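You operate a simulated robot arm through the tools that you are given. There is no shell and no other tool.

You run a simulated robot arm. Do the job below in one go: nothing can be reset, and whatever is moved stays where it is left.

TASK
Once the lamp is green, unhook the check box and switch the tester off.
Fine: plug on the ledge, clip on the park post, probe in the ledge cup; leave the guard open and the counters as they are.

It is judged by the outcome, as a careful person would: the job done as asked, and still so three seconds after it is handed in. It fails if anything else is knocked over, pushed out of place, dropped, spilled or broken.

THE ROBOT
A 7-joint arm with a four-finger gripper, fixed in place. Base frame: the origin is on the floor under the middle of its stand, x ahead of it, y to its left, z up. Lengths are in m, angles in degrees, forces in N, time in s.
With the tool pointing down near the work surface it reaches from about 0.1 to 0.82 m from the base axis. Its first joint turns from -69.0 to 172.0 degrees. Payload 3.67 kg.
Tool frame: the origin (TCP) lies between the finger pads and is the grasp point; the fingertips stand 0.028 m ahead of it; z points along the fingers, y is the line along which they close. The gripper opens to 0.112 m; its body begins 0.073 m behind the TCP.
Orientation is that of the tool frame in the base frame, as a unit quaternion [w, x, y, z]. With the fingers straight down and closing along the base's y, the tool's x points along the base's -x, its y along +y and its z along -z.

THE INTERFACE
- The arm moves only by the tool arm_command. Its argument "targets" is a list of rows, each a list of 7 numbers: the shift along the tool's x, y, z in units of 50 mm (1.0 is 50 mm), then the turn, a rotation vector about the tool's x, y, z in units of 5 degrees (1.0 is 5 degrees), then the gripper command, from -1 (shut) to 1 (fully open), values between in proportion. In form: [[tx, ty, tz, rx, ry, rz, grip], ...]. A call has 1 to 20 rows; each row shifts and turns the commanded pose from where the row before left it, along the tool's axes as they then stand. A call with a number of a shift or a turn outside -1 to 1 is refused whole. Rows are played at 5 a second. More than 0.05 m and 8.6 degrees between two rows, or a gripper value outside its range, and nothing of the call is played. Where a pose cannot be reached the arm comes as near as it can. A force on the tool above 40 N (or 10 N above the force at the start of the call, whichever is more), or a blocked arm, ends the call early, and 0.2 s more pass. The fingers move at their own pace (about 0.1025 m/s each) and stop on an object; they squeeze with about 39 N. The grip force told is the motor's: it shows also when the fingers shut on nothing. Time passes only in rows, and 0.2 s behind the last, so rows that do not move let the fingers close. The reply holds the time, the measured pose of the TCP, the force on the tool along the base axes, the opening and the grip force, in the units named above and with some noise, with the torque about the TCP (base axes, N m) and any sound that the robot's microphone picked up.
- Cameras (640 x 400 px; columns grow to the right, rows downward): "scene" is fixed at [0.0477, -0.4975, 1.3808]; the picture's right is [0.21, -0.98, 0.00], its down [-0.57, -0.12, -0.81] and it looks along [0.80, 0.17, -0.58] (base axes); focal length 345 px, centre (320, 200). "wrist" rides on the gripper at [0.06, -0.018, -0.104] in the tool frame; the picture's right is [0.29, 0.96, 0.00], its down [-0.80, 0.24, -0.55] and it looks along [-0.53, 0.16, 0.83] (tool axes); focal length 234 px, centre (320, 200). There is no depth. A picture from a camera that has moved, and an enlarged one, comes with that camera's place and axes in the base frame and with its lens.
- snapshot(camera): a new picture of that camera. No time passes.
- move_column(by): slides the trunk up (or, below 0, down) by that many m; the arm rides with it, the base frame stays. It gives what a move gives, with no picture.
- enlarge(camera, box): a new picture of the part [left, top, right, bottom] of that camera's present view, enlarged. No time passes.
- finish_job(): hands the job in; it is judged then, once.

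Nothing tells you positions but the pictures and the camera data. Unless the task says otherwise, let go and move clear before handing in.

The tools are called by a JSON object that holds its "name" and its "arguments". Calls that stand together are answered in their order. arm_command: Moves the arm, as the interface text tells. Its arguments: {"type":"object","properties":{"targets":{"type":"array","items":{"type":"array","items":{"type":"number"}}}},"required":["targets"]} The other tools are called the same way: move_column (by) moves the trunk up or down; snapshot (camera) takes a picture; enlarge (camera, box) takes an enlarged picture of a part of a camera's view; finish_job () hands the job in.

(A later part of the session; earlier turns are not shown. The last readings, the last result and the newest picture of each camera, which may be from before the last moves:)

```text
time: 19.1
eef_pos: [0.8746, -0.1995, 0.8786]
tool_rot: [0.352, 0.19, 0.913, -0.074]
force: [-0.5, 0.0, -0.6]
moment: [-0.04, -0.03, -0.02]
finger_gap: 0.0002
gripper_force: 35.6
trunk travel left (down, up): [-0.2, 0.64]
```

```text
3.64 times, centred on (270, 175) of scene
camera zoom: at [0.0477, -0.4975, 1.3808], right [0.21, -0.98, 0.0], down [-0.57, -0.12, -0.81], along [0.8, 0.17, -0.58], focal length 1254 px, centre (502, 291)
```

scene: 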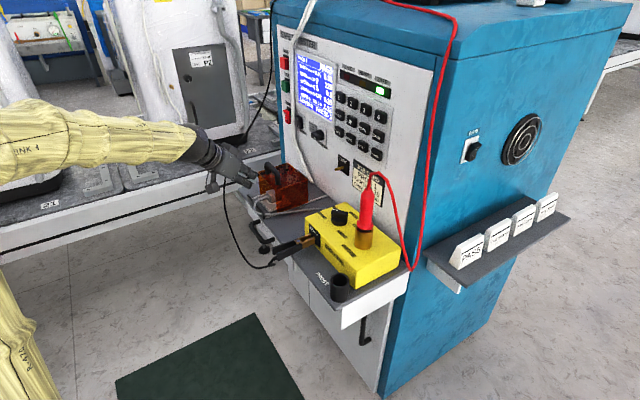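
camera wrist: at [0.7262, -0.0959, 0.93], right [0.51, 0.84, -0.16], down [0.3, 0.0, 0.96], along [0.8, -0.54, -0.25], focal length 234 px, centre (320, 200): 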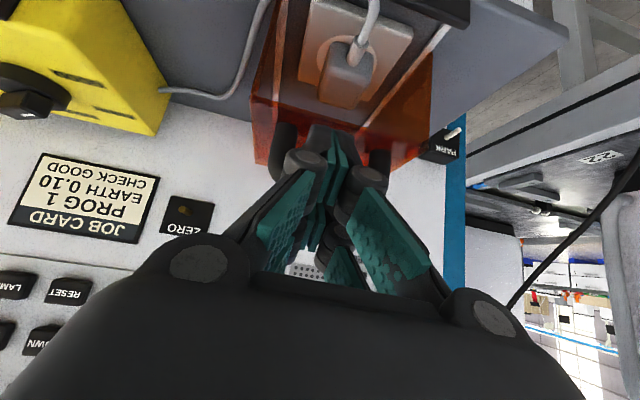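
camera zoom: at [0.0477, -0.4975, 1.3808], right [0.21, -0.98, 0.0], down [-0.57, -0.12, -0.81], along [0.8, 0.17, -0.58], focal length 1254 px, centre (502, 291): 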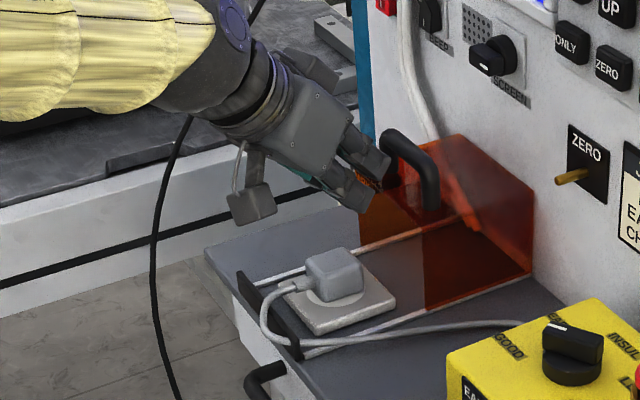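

The guard is fully back. I'll retract, open the gripper, and look at the plug.

{"name": "arm_command", "arguments": {"targets": [[0.235, 0.232, -0.67, 0, 0, 0, -1], [0.235, 0.232, -0.67, 0, 0, 0, -1], [0.235, 0.232, -0.67, 0, 0, 0, 0.5], [0, 0, 0, 0, 0, 0, 0.5], [0, 0, 0, 0, 0, 0, 0.5]]}}

{"name": "snapshot", "arguments": {"camera": "wrist"}}

{"name": "enlarge", "arguments": {"camera": "scene", "box": [230, 150, 330, 230]}}

{"name": "snapshot", "arguments": {"camera": "scene"}}

```text
time: 20.3
eef_pos: [0.8081, -0.1453, 0.9133]
tool_rot: [0.335, 0.204, 0.918, -0.054]
force: [0.1, 0.6, 0.5]
moment: [0.0, -0.01, 0.03]
finger_gap: 0.0839
gripper_force: 0.1
trunk travel left (down, up): [-0.2, 0.64]
```

```text
taken
camera wrist: at [0.6973, -0.1195, 0.9531], right [0.19, 0.97, -0.15], down [0.32, 0.08, 0.94], along [0.93, -0.23, -0.3], focal length 234 px, centre (320, 200)
```

wrist: 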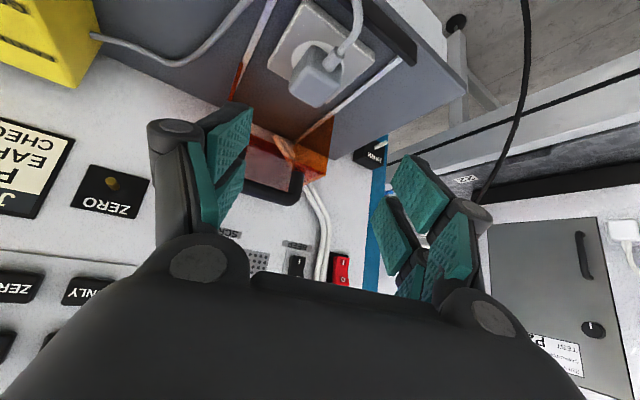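

```text
5.00 times, centred on (280, 190) of scene
camera zoom: at [0.0477, -0.4975, 1.3808], right [0.21, -0.98, 0.0], down [-0.57, -0.12, -0.81], along [0.8, 0.17, -0.58], focal length 1724 px, centre (520, 250)
```

zoom: 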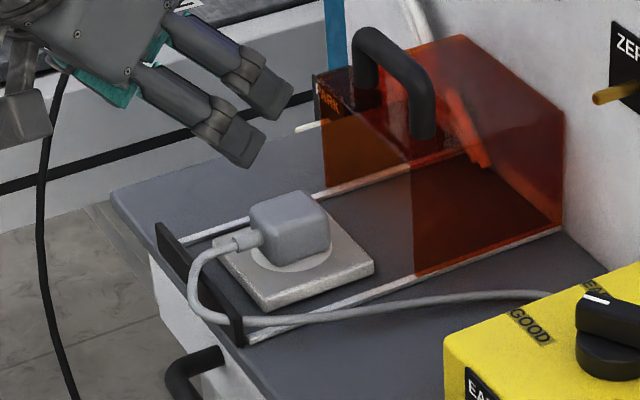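

```text
taken
```

scene: 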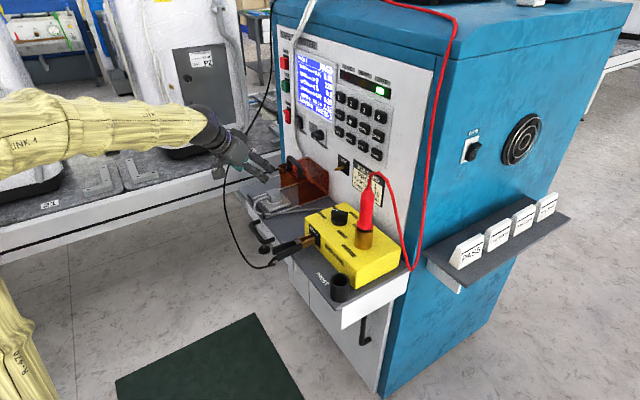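

The plug is free to reach and the lamp is still green. To get better reach with a steeper tool I'll try a higher trunk, since the shoulder appears to be low.

{"name": "move_column", "arguments": {"by": 0.15}}

{"name": "snapshot", "arguments": {"camera": "scene"}}

```text
time: 22.1
eef_pos: [0.807, -0.1477, 1.066]
tool_rot: [0.337, 0.204, 0.918, -0.054]
force: [-0.2, 0.1, 0.1]
moment: [0.0, 0.01, -0.02]
finger_gap: 0.0843
gripper_force: 0.0
trunk travel left (down, up): [-0.35, 0.49]
```

```text
taken
```

scene: 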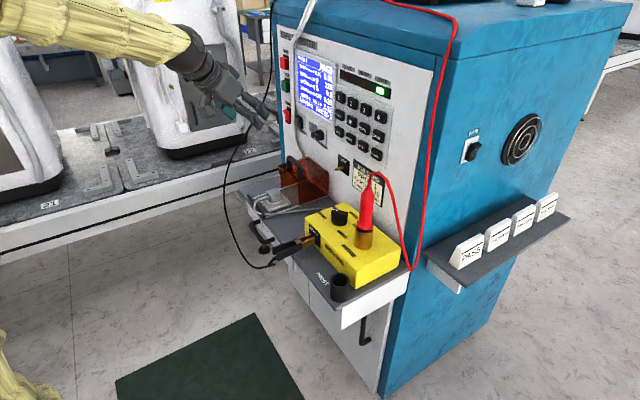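

{"name": "snapshot", "arguments": {"camera": "wrist"}}

{"name": "enlarge", "arguments": {"camera": "wrist", "box": [230, 0, 430, 160]}}

```text
taken
camera wrist: at [0.6965, -0.1199, 1.1059], right [0.2, 0.97, -0.15], down [0.32, 0.08, 0.95], along [0.93, -0.23, -0.29], focal length 234 px, centre (320, 200)
```

wrist: 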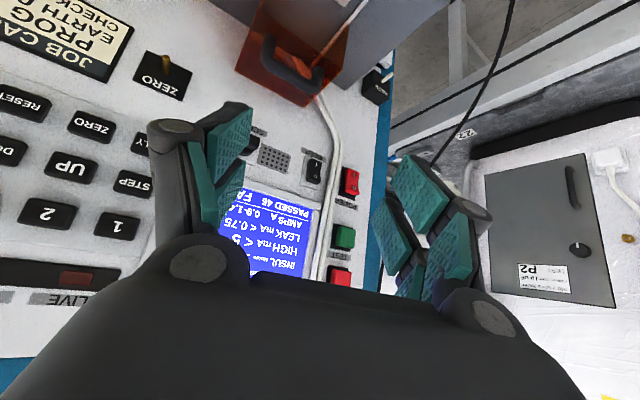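

```text
2.50 times, centred on (330, 80) of wrist
camera zoom: at [0.6965, -0.1199, 1.1059], right [0.2, 0.97, -0.15], down [0.32, 0.08, 0.95], along [0.93, -0.23, -0.29], focal length 585 px, centre (295, 500)
```

zoom: 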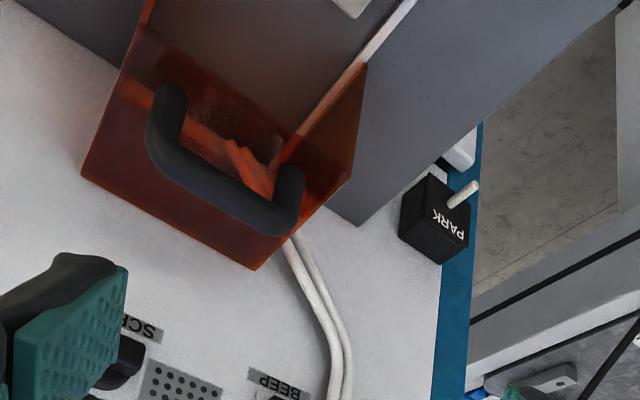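

I'll come down and back a bit, and turn the tool steeper (about 20° off vertical) with its closing line along the panel, above the plug.

{"name": "arm_command", "arguments": {"targets": [[0.633, 0.05, 0.257, 0, 0, 0, 0.5], [0.633, 0.05, 0.257, 0, 0, 0, 0.5], [0.633, 0.05, 0.257, 0, 0, 0, 0.5], [0, 0, 0, 0.383, 0.637, 0.527, 0.5], [0, 0, 0, 0.383, 0.637, 0.527, 0.5], [0, 0, 0, 0.383, 0.637, 0.527, 0.5], [0, 0, 0, 0.383, 0.637, 0.527, 0.5], [0, 0, 0, 0.383, 0.637, 0.527, 0.5], [0, 0, 0, 0.383, 0.637, 0.527, 0.5], [0, 0, 0, 0, 0, 0, 0.5]]}}

{"name": "snapshot", "arguments": {"camera": "wrist"}}

{"name": "snapshot", "arguments": {"camera": "scene"}}

```text
time: 24.5
eef_pos: [0.7652, -0.1323, 1.0072]
tool_rot: [0.171, 0.377, 0.909, -0.035]
force: [-0.2, -0.7, -0.3]
moment: [0.03, 0.0, -0.04]
finger_gap: 0.0839
gripper_force: 0.1
trunk travel left (down, up): [-0.35, 0.49]
stopped in row 10: the arm was blocked; the commanded pose is now the measured one
```

```text
taken
camera wrist: at [0.6844, -0.0854, 1.0829], right [0.48, 0.88, -0.04], down [0.53, -0.26, 0.81], along [0.7, -0.41, -0.59], focal length 234 px, centre (320, 200)
```

wrist: 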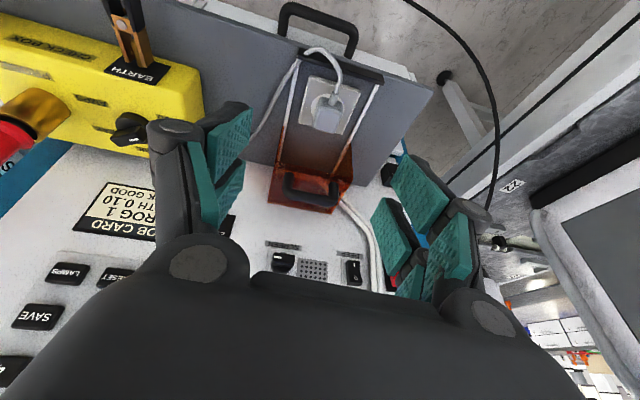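

```text
taken
```

scene: 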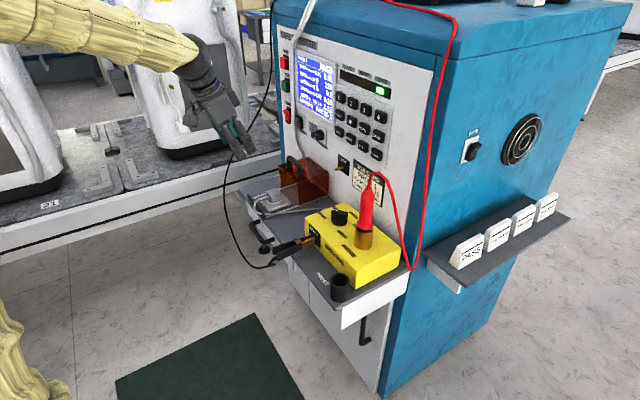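

The arm gets stuck in this yaw direction, probably on the last wrist joint. I'll retract to free space and turn the hand half a turn about its own axis the other way, which should free that joint and put the camera above the hand.

{"name": "arm_command", "arguments": {"targets": [[0.73, -0.06, -0.27, 0, 0, 0, 0.5], [0.73, -0.06, -0.27, 0, 0, 0, 0.5], [0.73, -0.06, -0.27, 0, 0, 0, 0.5], [0.73, -0.06, -0.27, 0, 0, 0, 0.5], [0, 0, 0, 0, 0, -1, 0.5], [0, 0, 0, 0, 0, -1, 0.5], [0, 0, 0, 0, 0, -1, 0.5], [0, 0, 0, 0, 0, -1, 0.5], [0, 0, 0, 0, 0, -1, 0.5], [0, 0, 0, 0, 0, -1, 0.5], [0, 0, 0, 0, 0, -1, 0.5], [0, 0, 0, 0, 0, -1, 0.5], [0, 0, 0, 0, 0, -1, 0.5], [0, 0, 0, 0, 0, -1, 0.5], [0, 0, 0, 0, 0, -1, 0.5], [0, 0, 0, 0, 0, -1, 0.5], [0, 0, 0, 0, 0, -1, 0.5], [0, 0, 0, 0, 0, -1, 0.5]]}}

{"name": "snapshot", "arguments": {"camera": "scene"}}

```text
time: 28.3
eef_pos: [0.646, -0.0303, 1.0062]
tool_rot: [0.12, -0.214, 0.961, -0.13]
force: [0.5, -0.6, -0.5]
moment: [-0.02, 0.04, 0.01]
finger_gap: 0.0839
gripper_force: 0.1
trunk travel left (down, up): [-0.35, 0.49]
```

```text
taken
```

scene: 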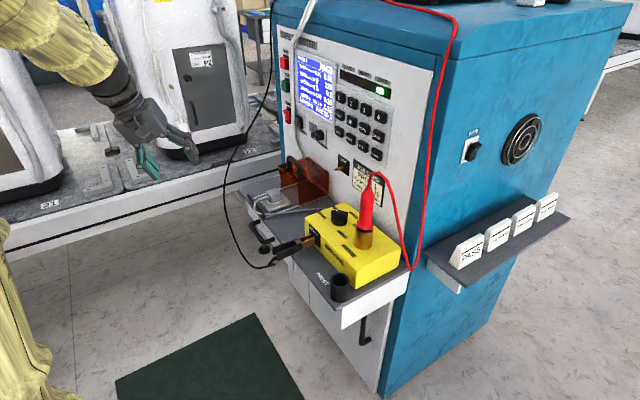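

{"name": "arm_command", "arguments": {"targets": [[0, 0, 0, 0, 0, -1, 0.5], [0, 0, 0, 0, 0, -1, 0.5], [0, 0, 0, 0, 0, -1, 0.5], [0, 0, 0, 0, 0, -1, 0.5], [0, 0, 0, 0, 0, -1, 0.5], [0, 0, 0, 0, 0, -1, 0.5], [0, 0, 0, 0, 0, -1, 0.5], [0, 0, 0, 0, 0, -1, 0.5], [0, 0, 0, 0, 0, -1, 0.5], [0, 0, 0, 0, 0, -1, 0.5], [0, 0, 0, 0, 0, -1, 0.5], [0, 0, 0, 0, 0, -1, 0.5], [0, 0, 0, 0, 0, -1, 0.5], [0, 0, 0, 0, 0, -1, 0.5], [0, 0, 0, 0, 0, -1, 0.5], [0, 0, 0, 0, 0, -1, 0.5], [0, 0, 0, 0, 0, -1, 0.5], [0, 0, 0, 0, 0, -1, 0.5], [0, 0, 0, 0, 0, -1, 0.5], [0, 0, 0, 0, 0, -1, 0.5]]}}

{"name": "snapshot", "arguments": {"camera": "scene"}}

{"name": "snapshot", "arguments": {"camera": "wrist"}}

```text
time: 32.5
eef_pos: [0.6475, -0.0305, 1.0066]
tool_rot: [0.023, 0.873, -0.454, 0.175]
force: [-0.4, -1.3, 0.1]
moment: [0.0, -0.01, 0.04]
finger_gap: 0.0839
gripper_force: 0.0
trunk travel left (down, up): [-0.35, 0.49]
```

```text
taken
```

scene: 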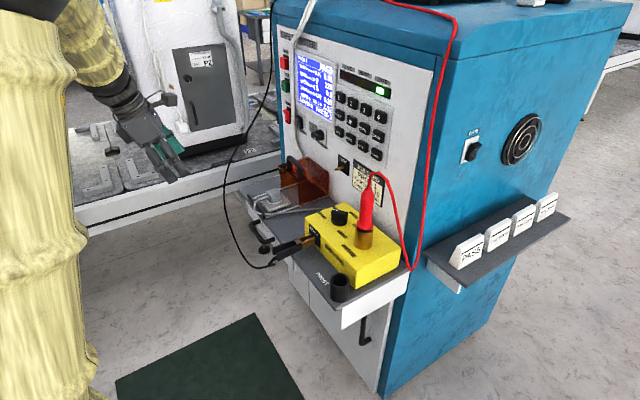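

```text
taken
camera wrist: at [0.6629, -0.0473, 1.1251], right [-0.62, -0.79, -0.02], down [-0.77, 0.6, 0.23], along [-0.17, 0.16, -0.97], focal length 234 px, centre (320, 200)
```

wrist: 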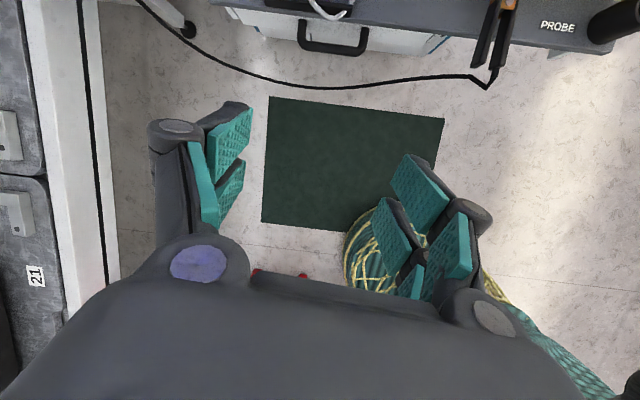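

The turn worked cleanly. I'll fine-align the closing line with the panel and move out over the plug at a safe height to test reach.

{"name": "arm_command", "arguments": {"targets": [[0, 0, 0, -0.2, 0.01, -0.79, 0.5], [0, 0, 0, -0.2, 0.01, -0.79, 0.5], [0, 0, 0, -0.2, 0.01, -0.79, 0.5], [0.754, -0.128, 0.45, 0, 0, 0, 0.5], [0.754, -0.128, 0.45, 0, 0, 0, 0.5], [0.754, -0.128, 0.45, 0, 0, 0, 0.5], [0.754, -0.128, 0.45, 0, 0, 0, 0.5], [0, 0, 0, 0, 0, 0, 0.5]]}}

{"name": "snapshot", "arguments": {"camera": "scene"}}

{"name": "snapshot", "arguments": {"camera": "wrist"}}

```text
time: 34.3
eef_pos: [0.7874, -0.1298, 0.9737]
tool_rot: [0.064, 0.914, -0.367, 0.16]
force: [0.2, 0.6, 0.3]
moment: [0.04, -0.02, 0.0]
finger_gap: 0.0841
gripper_force: 0.0
trunk travel left (down, up): [-0.35, 0.49]
```

```text
taken
```

scene: 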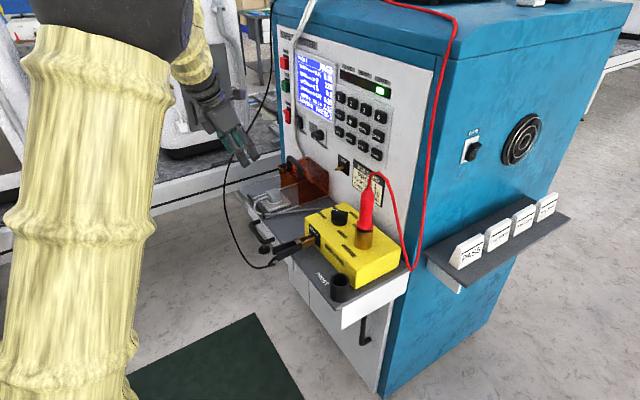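

```text
taken
camera wrist: at [0.8138, -0.1322, 1.0917], right [-0.47, -0.88, 0.1], down [-0.84, 0.47, 0.25], along [-0.26, 0.03, -0.96], focal length 234 px, centre (320, 200)
```

wrist: 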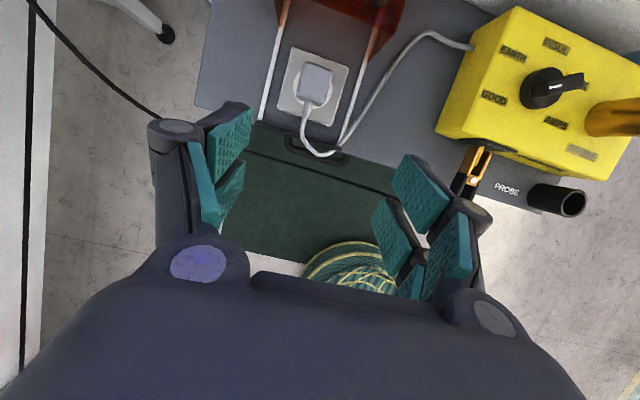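

Tracking is exact in this posture, and the wrist camera now gives a clear top view of plug, box, clip, cup. I'll zoom to measure.

{"name": "enlarge", "arguments": {"camera": "wrist", "box": [250, 30, 390, 170]}}

{"name": "enlarge", "arguments": {"camera": "wrist", "box": [430, 0, 640, 230]}}

{"name": "enlarge", "arguments": {"camera": "scene", "box": [230, 160, 310, 225]}}

```text
2.86 times, centred on (320, 100) of wrist
camera zoom: at [0.8138, -0.1322, 1.0917], right [-0.47, -0.88, 0.1], down [-0.84, 0.47, 0.25], along [-0.26, 0.03, -0.96], focal length 669 px, centre (320, 486)
```

zoom: 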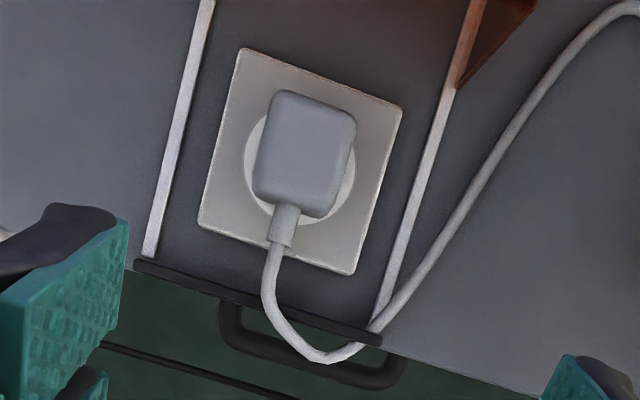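

```text
1.74 times, centred on (535, 115) of wrist
camera zoom: at [0.8138, -0.1322, 1.0917], right [-0.47, -0.88, 0.1], down [-0.84, 0.47, 0.25], along [-0.26, 0.03, -0.96], focal length 407 px, centre (-54, 348)
```

zoom: 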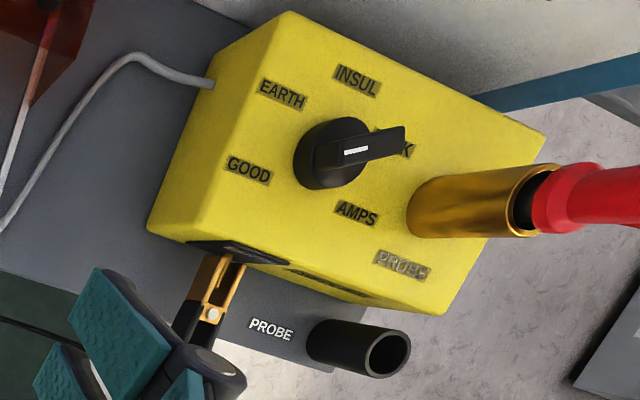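

```text
6.15 times, centred on (270, 192) of scene
camera zoom: at [0.0477, -0.4975, 1.3808], right [0.21, -0.98, 0.0], down [-0.57, -0.12, -0.81], along [0.8, 0.17, -0.58], focal length 2122 px, centre (628, 246)
```

zoom: 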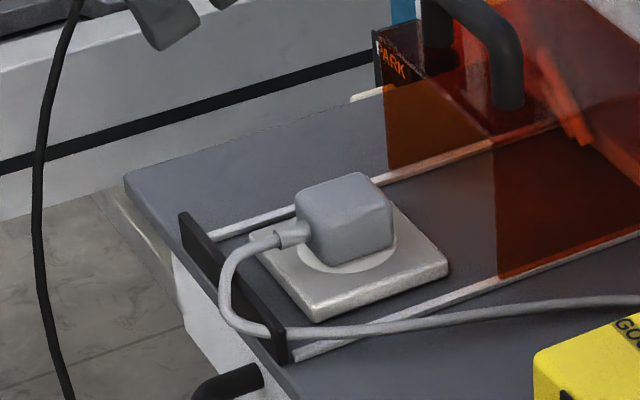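

Plug top is at about (0.860,-0.181,0.80), roughly 36 mm wide across the panel direction. I'll come down over it with the fingers part open.

{"name": "arm_command", "arguments": {"targets": [[0.298, -0.087, 0.913, 0, 0, 0, 0.1], [0.298, -0.087, 0.913, 0, 0, 0, 0.1], [0.298, -0.087, 0.913, 0, 0, 0, 0.1], [0, 0, 0, 0, 0, 0, 0.1]]}}

{"name": "snapshot", "arguments": {"camera": "wrist"}}

{"name": "enlarge", "arguments": {"camera": "scene", "box": [200, 120, 340, 230]}}

```text
time: 35.3
eef_pos: [0.863, -0.1837, 0.8615]
tool_rot: [0.064, 0.914, -0.366, 0.161]
force: [0.5, 0.4, 0.1]
moment: [-0.01, 0.03, 0.02]
finger_gap: 0.0617
gripper_force: 0.1
trunk travel left (down, up): [-0.35, 0.49]
```

```text
taken
camera wrist: at [0.8896, -0.1868, 0.9774], right [-0.47, -0.88, 0.1], down [-0.84, 0.47, 0.25], along [-0.27, 0.03, -0.96], focal length 234 px, centre (320, 200)
```

wrist: 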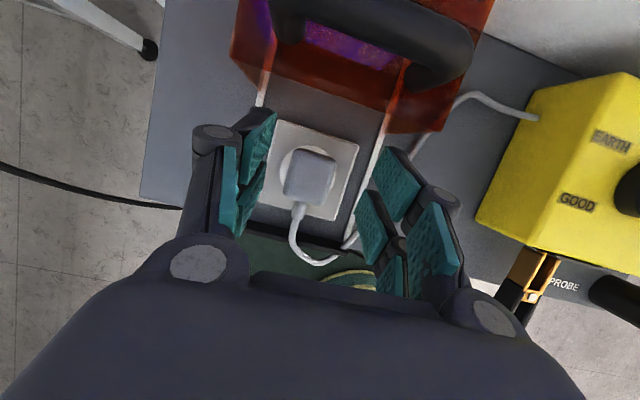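

```text
3.64 times, centred on (270, 175) of scene
camera zoom: at [0.0477, -0.4975, 1.3808], right [0.21, -0.98, 0.0], down [-0.57, -0.12, -0.81], along [0.8, 0.17, -0.58], focal length 1254 px, centre (502, 291)
```

zoom: 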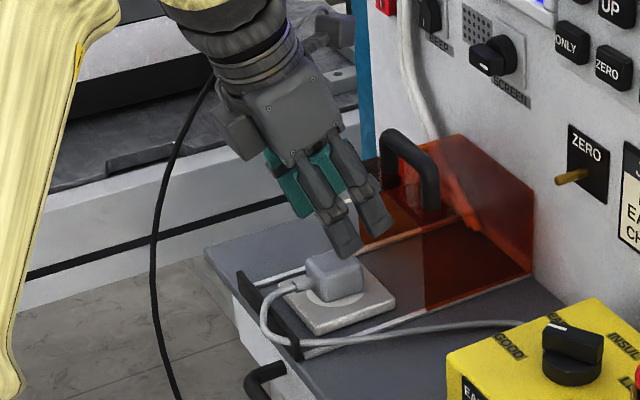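

The plug is centered directly below the TCP. I'll descend vertically onto it and close.

{"name": "arm_command", "arguments": {"targets": [[-0.21, 0, 0.583, 0, 0, 0, 0.1], [-0.21, 0, 0.583, 0, 0, 0, 0.1], [0, 0, 0, 0, 0, 0, 0.1]]}}

{"name": "enlarge", "arguments": {"camera": "scene", "box": [230, 150, 330, 230]}}

{"name": "enlarge", "arguments": {"camera": "wrist", "box": [200, 80, 460, 300]}}

```text
time: 36.1
eef_pos: [0.8631, -0.1829, 0.8039]
tool_rot: [0.063, 0.914, -0.367, 0.164]
force: [0.7, -6.1, 31.3]
moment: [0.13, 0.31, 0.2]
finger_gap: 0.0636
gripper_force: 9.3
trunk travel left (down, up): [-0.35, 0.49]
```

```text
5.00 times, centred on (280, 190) of scene
camera zoom: at [0.0477, -0.4975, 1.3808], right [0.21, -0.98, 0.0], down [-0.57, -0.12, -0.81], along [0.8, 0.17, -0.58], focal length 1724 px, centre (520, 250)
```

zoom: 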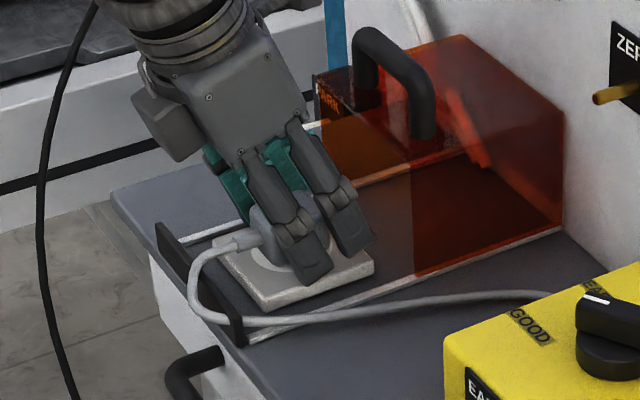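

```text
1.82 times, centred on (330, 190) of wrist
camera zoom: at [0.8885, -0.1859, 0.9208], right [-0.47, -0.88, 0.1], down [-0.85, 0.48, 0.24], along [-0.26, 0.03, -0.97], focal length 426 px, centre (302, 218)
```

zoom: 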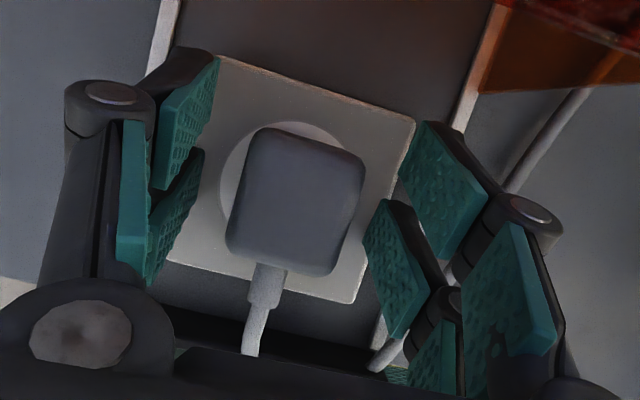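

A fingertip is touching the socket plate (31 N). I'll rise 8 mm, then close on the plug.

{"name": "arm_command", "arguments": {"targets": [[0.054, 0, -0.15, 0, 0, 0, 0.1], [0, 0, 0, 0, 0, 0, 0.1]]}}

```text
time: 36.7
eef_pos: [0.861, -0.1822, 0.8054]
tool_rot: [0.063, 0.914, -0.367, 0.159]
force: [-0.8, -0.4, 0.2]
moment: [0.0, 0.0, 0.02]
finger_gap: 0.0615
gripper_force: 0.1
trunk travel left (down, up): [-0.35, 0.49]
```

{"name": "arm_command", "arguments": {"targets": [[0, 0, 0, 0, 0, 0, -0.6], [0, 0, 0, 0, 0, 0, -0.6], [0, 0, 0, 0, 0, 0, -0.6]]}}

{"name": "enlarge", "arguments": {"camera": "wrist", "box": [200, 80, 460, 300]}}

{"name": "enlarge", "arguments": {"camera": "scene", "box": [230, 150, 330, 230]}}

```text
time: 37.5
eef_pos: [0.8612, -0.1812, 0.8067]
tool_rot: [0.064, 0.914, -0.366, 0.161]
force: [0.8, -0.6, -0.8]
moment: [-0.02, -0.03, 0.01]
finger_gap: 0.0352
gripper_force: 39.0
trunk travel left (down, up): [-0.35, 0.49]
heard: snap
```

```text
1.82 times, centred on (330, 190) of wrist
camera zoom: at [0.8897, -0.1848, 0.924], right [-0.47, -0.88, 0.1], down [-0.84, 0.47, 0.25], along [-0.27, 0.03, -0.96], focal length 426 px, centre (302, 218)
```

zoom: 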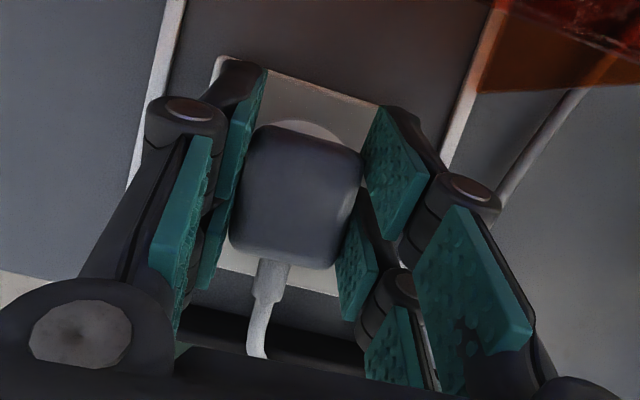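

```text
5.00 times, centred on (280, 190) of scene
camera zoom: at [0.0477, -0.4975, 1.3808], right [0.21, -0.98, 0.0], down [-0.57, -0.12, -0.81], along [0.8, 0.17, -0.58], focal length 1724 px, centre (520, 250)
```

zoom: 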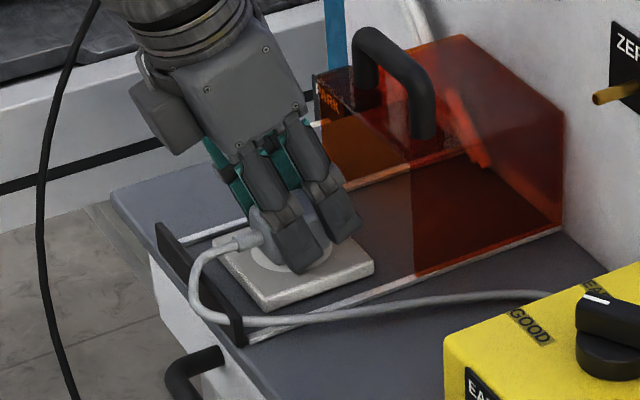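

The plug is gripped (gap 35 mm), and a "snap" was heard. I'll check that nothing has changed elsewhere before pulling.

{"name": "snapshot", "arguments": {"camera": "scene"}}

{"name": "enlarge", "arguments": {"camera": "scene", "box": [270, 20, 430, 180]}}

```text
taken
```

scene: 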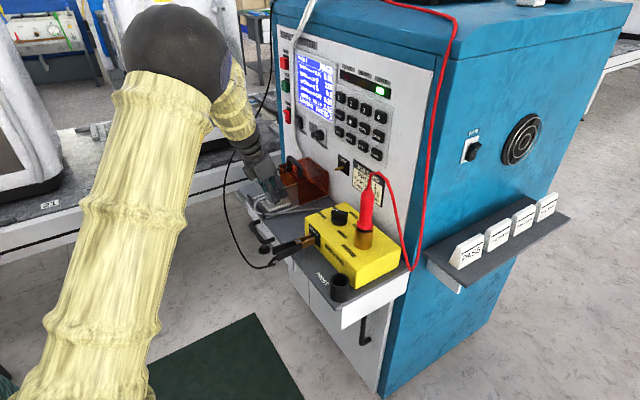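

```text
2.50 times, centred on (350, 100) of scene
camera zoom: at [0.0477, -0.4975, 1.3808], right [0.21, -0.98, 0.0], down [-0.57, -0.12, -0.81], along [0.8, 0.17, -0.58], focal length 862 px, centre (245, 450)
```

zoom: 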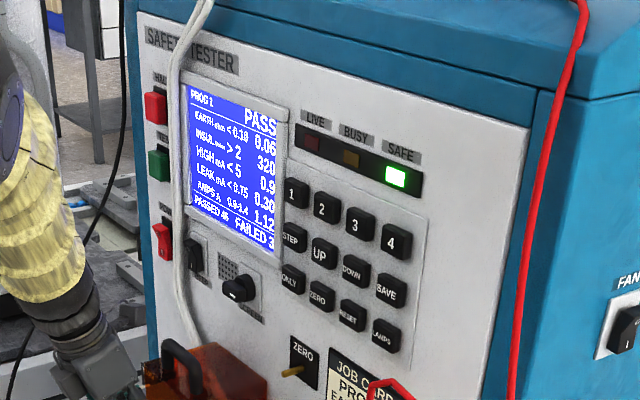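

Panel unchanged and SAFE still green. I'll pull the plug straight up slowly.

{"name": "arm_command", "arguments": {"targets": [[0.068, 0, -0.188, 0, 0, 0, -0.6], [0.068, 0, -0.188, 0, 0, 0, -0.6], [0.068, 0, -0.188, 0, 0, 0, -0.6], [0.068, 0, -0.188, 0, 0, 0, -0.6], [0.068, 0, -0.188, 0, 0, 0, -0.6], [0, 0, 0, 0, 0, 0, -0.6]]}}

{"name": "enlarge", "arguments": {"camera": "scene", "box": [230, 140, 330, 220]}}

{"name": "snapshot", "arguments": {"camera": "wrist"}}

```text
time: 38.9
eef_pos: [0.8613, -0.1822, 0.8574]
tool_rot: [0.064, 0.914, -0.366, 0.161]
force: [0.8, 0.4, -0.7]
moment: [0.01, 0.03, 0.01]
finger_gap: 0.0354
gripper_force: 39.5
trunk travel left (down, up): [-0.35, 0.49]
```

```text
5.00 times, centred on (280, 180) of scene
camera zoom: at [0.0477, -0.4975, 1.3808], right [0.21, -0.98, 0.0], down [-0.57, -0.12, -0.81], along [0.8, 0.17, -0.58], focal length 1724 px, centre (520, 300)
```

zoom: 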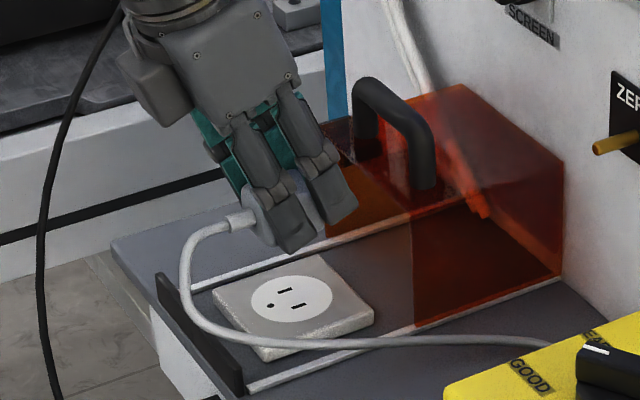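

```text
taken
camera wrist: at [0.8885, -0.1851, 0.9742], right [-0.47, -0.88, 0.1], down [-0.84, 0.47, 0.25], along [-0.27, 0.03, -0.96], focal length 234 px, centre (320, 200)
```

wrist: 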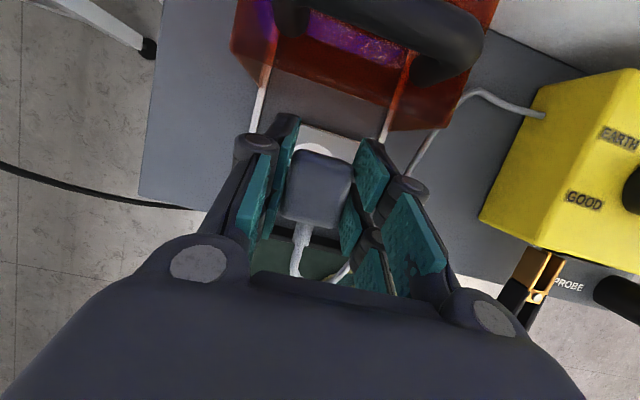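

The plug is out of the socket. I'll check its underside, then carry it to the free ledge area between the rail and the yellow box.

{"name": "enlarge", "arguments": {"camera": "scene", "box": [260, 170, 310, 205]}}

{"name": "enlarge", "arguments": {"camera": "wrist", "box": [400, 60, 600, 260]}}

```text
11.43 times, centred on (285, 188) of scene
camera zoom: at [0.0477, -0.4975, 1.3808], right [0.21, -0.98, 0.0], down [-0.57, -0.12, -0.81], along [0.8, 0.17, -0.58], focal length 3941 px, centre (720, 343)
```

zoom: 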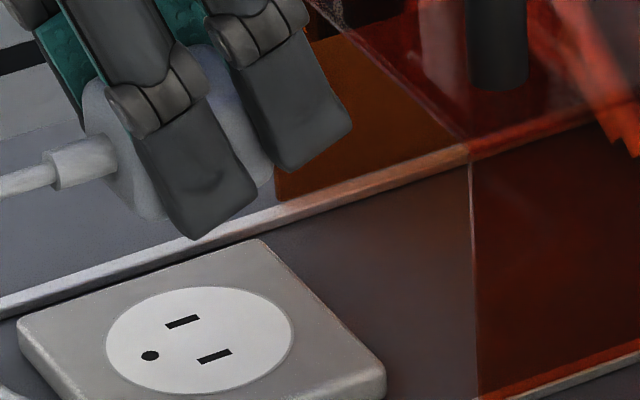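

```text
2.00 times, centred on (500, 160) of wrist
camera zoom: at [0.8885, -0.1851, 0.9742], right [-0.47, -0.88, 0.1], down [-0.84, 0.47, 0.25], along [-0.27, 0.03, -0.96], focal length 468 px, centre (-40, 280)
```

zoom: 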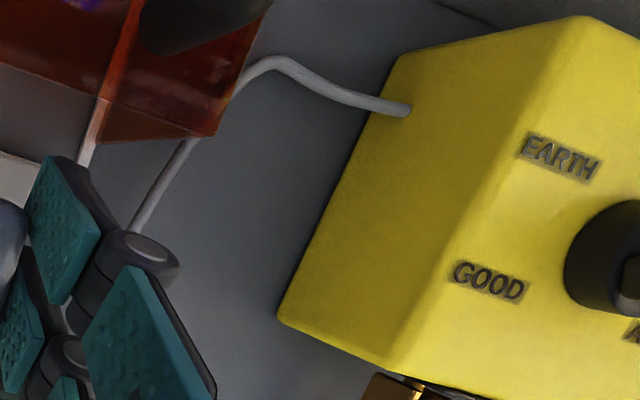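

No pins protrude below the fingers, so it can be set down flat. I'll lift slightly and move along the panel direction to the free spot.

{"name": "arm_command", "arguments": {"targets": [[0.136, 0, -0.376, 0, 0, 0, -0.6], [-0.024, 0.76, -0.01, 0, 0, 0, -0.6], [-0.024, 0.76, -0.01, 0, 0, 0, -0.6], [-0.024, 0.76, -0.01, 0, 0, 0, -0.6], [0, 0, 0, 0, 0, 0, -0.6]]}}

{"name": "snapshot", "arguments": {"camera": "wrist"}}

{"name": "enlarge", "arguments": {"camera": "scene", "box": [230, 140, 390, 260]}}

```text
time: 40.1
eef_pos: [0.7804, -0.2635, 0.877]
tool_rot: [0.063, 0.915, -0.366, 0.16]
force: [-0.3, -0.1, -0.9]
moment: [-0.01, -0.03, 0.0]
finger_gap: 0.0349
gripper_force: 39.0
trunk travel left (down, up): [-0.35, 0.49]
```

```text
taken
camera wrist: at [0.8078, -0.2659, 0.9942], right [-0.47, -0.88, 0.1], down [-0.84, 0.47, 0.25], along [-0.27, 0.03, -0.96], focal length 234 px, centre (320, 200)
```

wrist: 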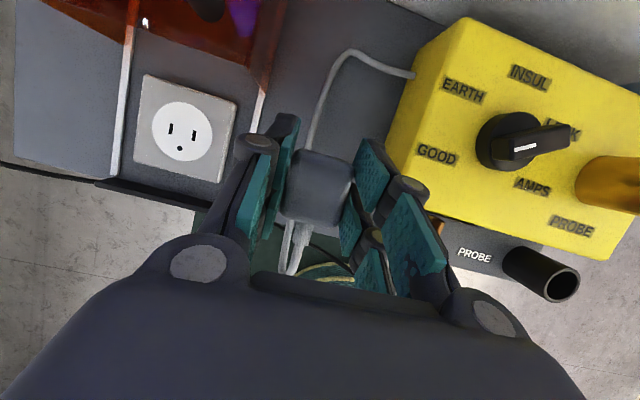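

```text
3.33 times, centred on (310, 200) of scene
camera zoom: at [0.0477, -0.4975, 1.3808], right [0.21, -0.98, 0.0], down [-0.57, -0.12, -0.81], along [0.8, 0.17, -0.58], focal length 1150 px, centre (353, 200)
```

zoom: 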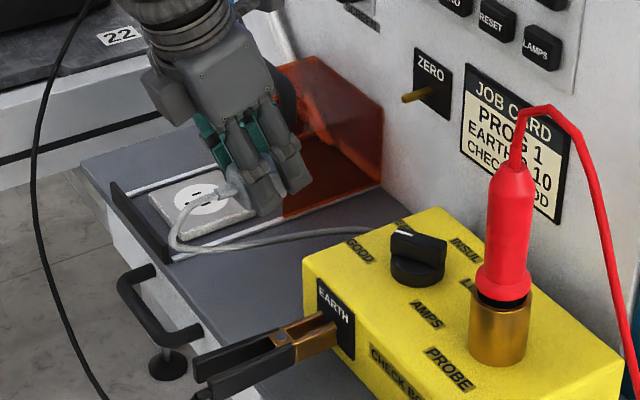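

Clear of the box. Lowering the plug toward the ledge.

{"name": "arm_command", "arguments": {"targets": [[-0.136, 0, 0.376, 0, 0, 0, -0.6], [-0.136, 0, 0.376, 0, 0, 0, -0.6], [-0.136, 0, 0.376, 0, 0, 0, -0.6], [0, 0, 0, 0, 0, 0, -0.6]]}}

{"name": "snapshot", "arguments": {"camera": "wrist"}}

{"name": "enlarge", "arguments": {"camera": "scene", "box": [240, 160, 340, 240]}}

```text
time: 41.1
eef_pos: [0.7793, -0.2634, 0.8152]
tool_rot: [0.064, 0.914, -0.366, 0.161]
force: [0.2, 0.7, -0.5]
moment: [0.0, 0.0, -0.02]
finger_gap: 0.0356
gripper_force: 39.3
trunk travel left (down, up): [-0.35, 0.49]
```

```text
taken
camera wrist: at [0.8073, -0.2652, 0.9333], right [-0.47, -0.88, 0.1], down [-0.84, 0.47, 0.25], along [-0.27, 0.03, -0.96], focal length 234 px, centre (320, 200)
```

wrist: 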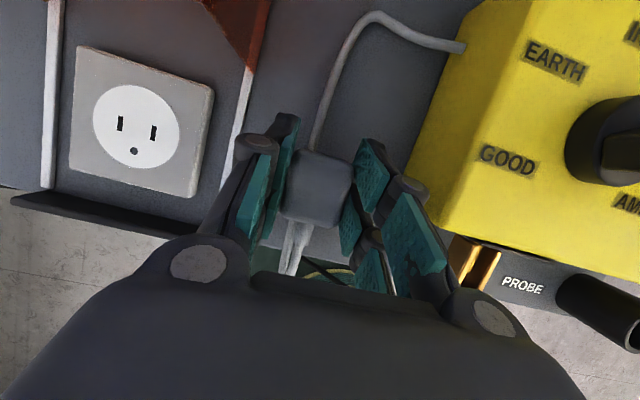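

```text
5.00 times, centred on (290, 200) of scene
camera zoom: at [0.0477, -0.4975, 1.3808], right [0.21, -0.98, 0.0], down [-0.57, -0.12, -0.81], along [0.8, 0.17, -0.58], focal length 1724 px, centre (470, 200)
```

zoom: 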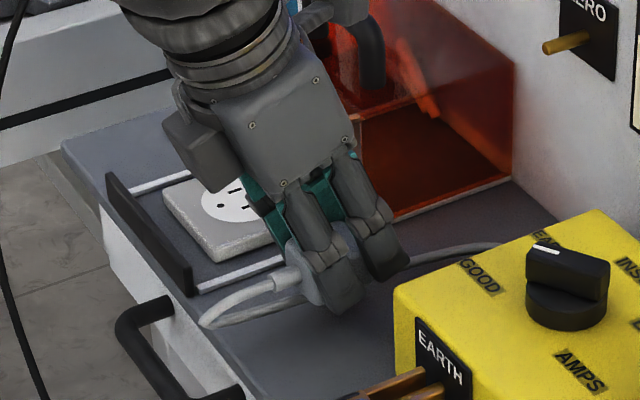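

{"name": "arm_command", "arguments": {"targets": [[-0.034, 0, 0.094, 0, 0, 0, -0.6], [-0.034, 0, 0.094, 0, 0, 0, -0.6], [0, 0, 0, 0, 0, 0, -0.6]]}}

```text
time: 41.9
eef_pos: [0.7808, -0.2623, 0.8054]
tool_rot: [0.065, 0.914, -0.367, 0.16]
force: [-0.3, 0.7, -1.3]
moment: [-0.02, 0.04, -0.03]
finger_gap: 0.0352
gripper_force: 39.3
trunk travel left (down, up): [-0.35, 0.49]
```

{"name": "arm_command", "arguments": {"targets": [[-0.024, 0, 0.066, 0, 0, 0, -0.6], [-0.024, 0, 0.066, 0, 0, 0, -0.6], [0, 0, 0, 0, 0, 0, -0.6]]}}

{"name": "enlarge", "arguments": {"camera": "scene", "box": [260, 180, 320, 225]}}

```text
time: 42.7
eef_pos: [0.78, -0.2617, 0.7984]
tool_rot: [0.063, 0.914, -0.366, 0.16]
force: [0.0, 0.0, -0.2]
moment: [-0.01, 0.0, 0.01]
finger_gap: 0.0353
gripper_force: 39.1
trunk travel left (down, up): [-0.35, 0.49]
```

```text
8.89 times, centred on (290, 202) of scene
camera zoom: at [0.0477, -0.4975, 1.3808], right [0.21, -0.98, 0.0], down [-0.57, -0.12, -0.81], along [0.8, 0.17, -0.58], focal length 3065 px, centre (587, 178)
```

zoom: 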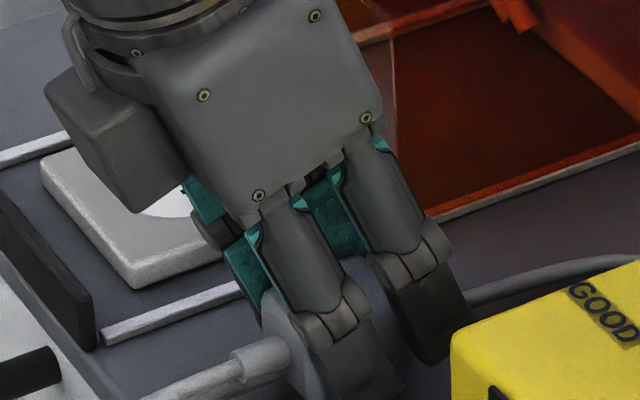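

{"name": "arm_command", "arguments": {"targets": [[-0.02, 0, 0.056, 0, 0, 0, -0.6], [-0.02, 0, 0.056, 0, 0, 0, -0.6], [0, 0, 0, 0, 0, 0, -0.6]]}}

```text
time: 43.5
eef_pos: [0.7809, -0.2624, 0.7942]
tool_rot: [0.064, 0.914, -0.366, 0.161]
force: [0.6, -1.0, 3.1]
moment: [0.01, 0.1, -0.01]
finger_gap: 0.0356
gripper_force: 38.8
trunk travel left (down, up): [-0.35, 0.49]
```

Contact with the ledge at 3 N. I'll release gently with a small opening.

{"name": "arm_command", "arguments": {"targets": [[0, 0, 0, 0, 0, 0, -0.3], [0, 0, 0, 0, 0, 0, -0.1], [0, 0, 0, 0, 0, 0, -0.1], [0, 0, 0, 0, 0, 0, -0.1]]}}

{"name": "snapshot", "arguments": {"camera": "wrist"}}

{"name": "enlarge", "arguments": {"camera": "scene", "box": [240, 160, 340, 240]}}

```text
time: 44.5
eef_pos: [0.7803, -0.2613, 0.7942]
tool_rot: [0.064, 0.914, -0.367, 0.161]
force: [0.5, 0.3, -0.4]
moment: [-0.03, 0.0, -0.01]
finger_gap: 0.0503
gripper_force: 0.2
trunk travel left (down, up): [-0.35, 0.49]
```

```text
taken
camera wrist: at [0.8079, -0.2647, 0.9108], right [-0.47, -0.88, 0.1], down [-0.84, 0.47, 0.25], along [-0.27, 0.03, -0.96], focal length 234 px, centre (320, 200)
```

wrist: 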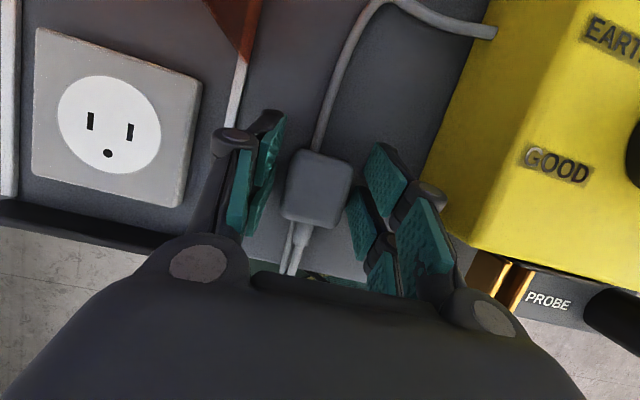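

```text
5.00 times, centred on (290, 200) of scene
camera zoom: at [0.0477, -0.4975, 1.3808], right [0.21, -0.98, 0.0], down [-0.57, -0.12, -0.81], along [0.8, 0.17, -0.58], focal length 1724 px, centre (470, 200)
```

zoom: 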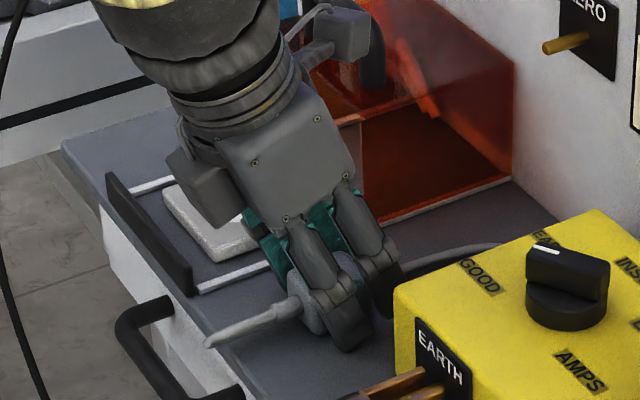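

The plug is released and standing on the ledge. I'll rise straight up and check it.

{"name": "arm_command", "arguments": {"targets": [[0.136, 0, -0.376, 0, 0, 0, -0.1], [0.272, 0, -0.752, 0, 0, 0, -0.1], [0.272, 0, -0.752, 0, 0, 0, -0.1], [0, 0, 0, 0, 0, 0, -0.1]]}}

{"name": "snapshot", "arguments": {"camera": "wrist"}}

{"name": "enlarge", "arguments": {"camera": "scene", "box": [240, 150, 400, 290]}}

```text
time: 45.5
eef_pos: [0.7822, -0.2621, 0.8909]
tool_rot: [0.065, 0.914, -0.366, 0.16]
force: [0.3, -1.0, 0.2]
moment: [0.03, -0.03, 0.02]
finger_gap: 0.0503
gripper_force: 0.1
trunk travel left (down, up): [-0.35, 0.49]
```

```text
taken
camera wrist: at [0.8095, -0.2648, 1.0087], right [-0.47, -0.88, 0.1], down [-0.84, 0.47, 0.25], along [-0.27, 0.03, -0.96], focal length 234 px, centre (320, 200)
```

wrist: 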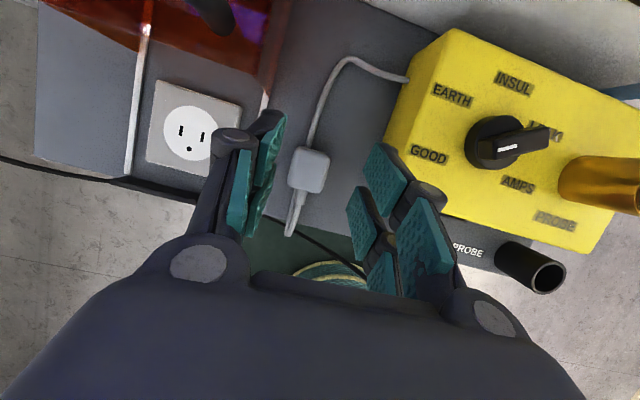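

```text
2.86 times, centred on (320, 220) of scene
camera zoom: at [0.0477, -0.4975, 1.3808], right [0.21, -0.98, 0.0], down [-0.57, -0.12, -0.81], along [0.8, 0.17, -0.58], focal length 985 px, centre (320, 143)
```

zoom: 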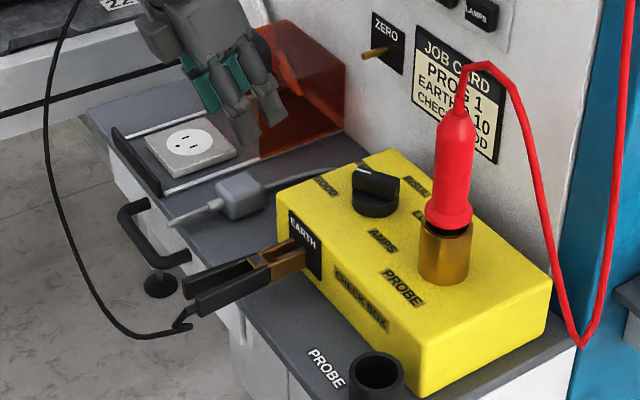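

Plug is resting on the ledge. Next is the probe at about (0.65,-0.47), red grip from z≈0.89 to 0.97. I'll rise, pitch the tool to about 50°, and go to a pre-grasp in front of it.

{"name": "arm_command", "arguments": {"targets": [[0.26, 0, -0.72, 0, 0, 0, -0.1], [0.26, 0, -0.72, 0, 0, 0, -0.1], [0.26, 0, -0.72, 0, 0, 0, -0.1], [0, 0, 0, 0, 1, 0, 0.1], [0, 0, 0, 0, 1, 0, 0.1], [0, 0, 0, 0, 1, 0, 0.1], [0, 0, 0, 0, 1, 0, 0.1], [0, 0, 0, 0, 1, 0, 0.1], [0, 0, 0, 0, 1, 0, 0.1], [0, 0, 0, 0, 0, 0, 0.1]]}}

{"name": "snapshot", "arguments": {"camera": "wrist"}}

{"name": "snapshot", "arguments": {"camera": "scene"}}

```text
time: 47.7
eef_pos: [0.7794, -0.2616, 1.0073]
tool_rot: [0.157, 0.841, -0.338, 0.391]
force: [0.1, 0.2, -0.2]
moment: [-0.02, 0.01, -0.02]
finger_gap: 0.0617
gripper_force: 0.0
trunk travel left (down, up): [-0.35, 0.49]
```

```text
taken
camera wrist: at [0.7624, -0.2224, 1.1203], right [-0.53, -0.82, 0.22], down [-0.84, 0.47, -0.25], along [0.1, -0.32, -0.94], focal length 234 px, centre (320, 200)
```

wrist: 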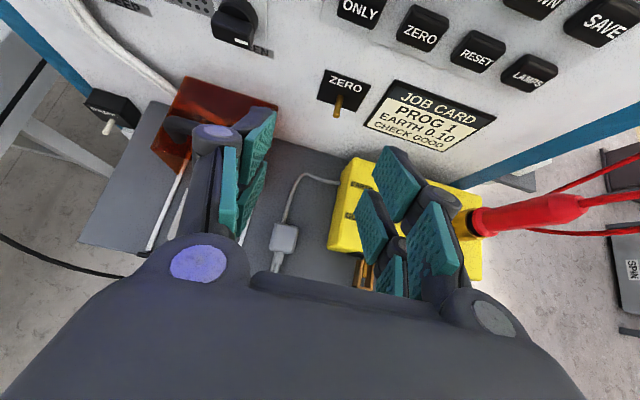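

```text
taken
```

scene: 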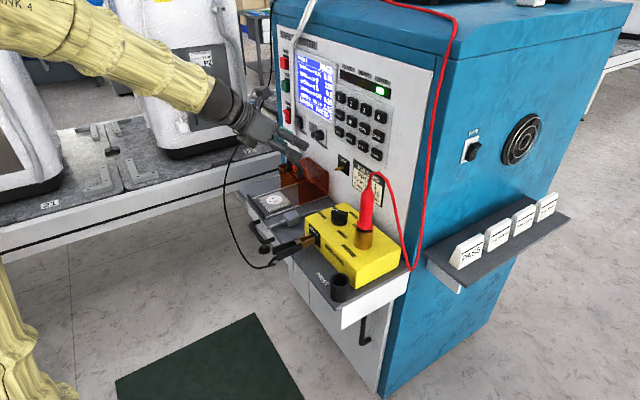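

Good view now. I'll move sideways to the pre-grasp point in front of the probe.

{"name": "arm_command", "arguments": {"targets": [[-0.093, 0.974, -0.11, 0, 0, 0, 0.1], [-0.093, 0.974, -0.11, 0, 0, 0, 0.1], [-0.093, 0.974, -0.11, 0, 0, 0, 0.1], [-0.093, 0.974, -0.11, 0, 0, 0, 0.1], [-0.093, 0.974, -0.11, 0, 0, 0, 0.1], [0, 0, 0, 0, 0, 0, 0.1]]}}

{"name": "snapshot", "arguments": {"camera": "wrist"}}

{"name": "snapshot", "arguments": {"camera": "scene"}}

```text
time: 48.4
eef_pos: [0.6899, -0.3808, 0.9643]
tool_rot: [0.094, 0.854, -0.376, 0.347]
force: [0.7, -0.1, 0.0]
moment: [-0.02, 0.03, -0.02]
finger_gap: 0.0616
gripper_force: 0.0
out of reach, approached as far as the arm can: row 3
trunk travel left (down, up): [-0.35, 0.49]
stopped in row 3: the arm was blocked; the commanded pose is now the measured one
```

```text
taken
camera wrist: at [0.6762, -0.3601, 1.0828], right [-0.54, -0.84, 0.1], down [-0.84, 0.53, -0.14], along [0.07, -0.16, -0.99], focal length 234 px, centre (320, 200)
```

wrist: 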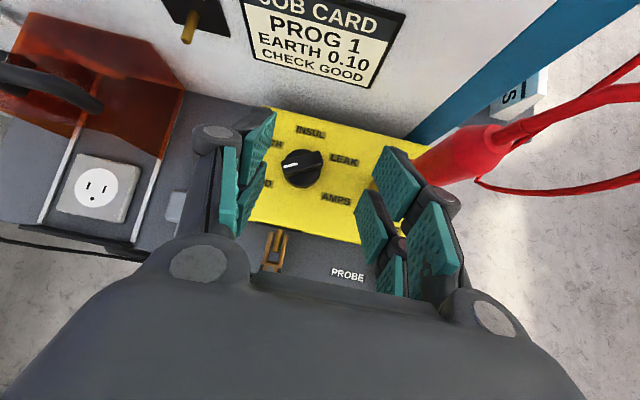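

```text
taken
```

scene: 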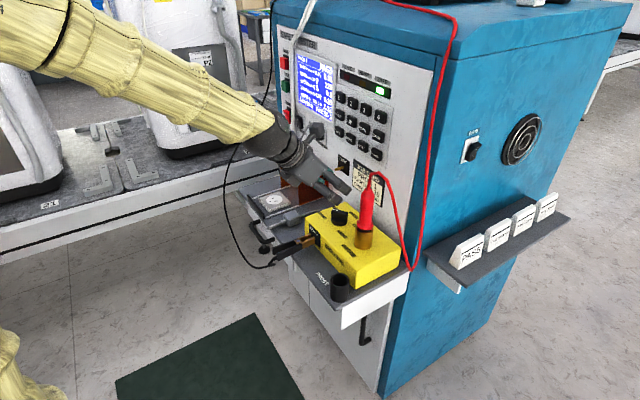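

The arm hit a limit in this elbow posture. I'll raise the trunk so the arm works lower relative to its shoulder, then retry.

{"name": "move_column", "arguments": {"by": 0.2}}

{"name": "snapshot", "arguments": {"camera": "scene"}}

```text
time: 50.6
eef_pos: [0.6898, -0.3833, 1.1647]
tool_rot: [0.094, 0.854, -0.375, 0.347]
force: [-1.5, 0.6, -0.3]
moment: [-0.02, -0.03, 0.01]
finger_gap: 0.0618
gripper_force: 0.0
trunk travel left (down, up): [-0.55, 0.29]
```

```text
taken
```

scene: 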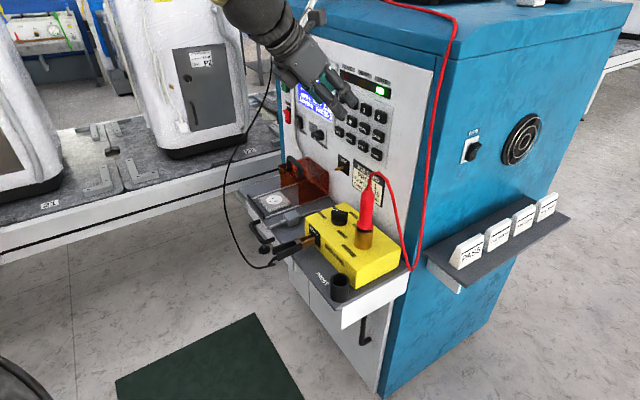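

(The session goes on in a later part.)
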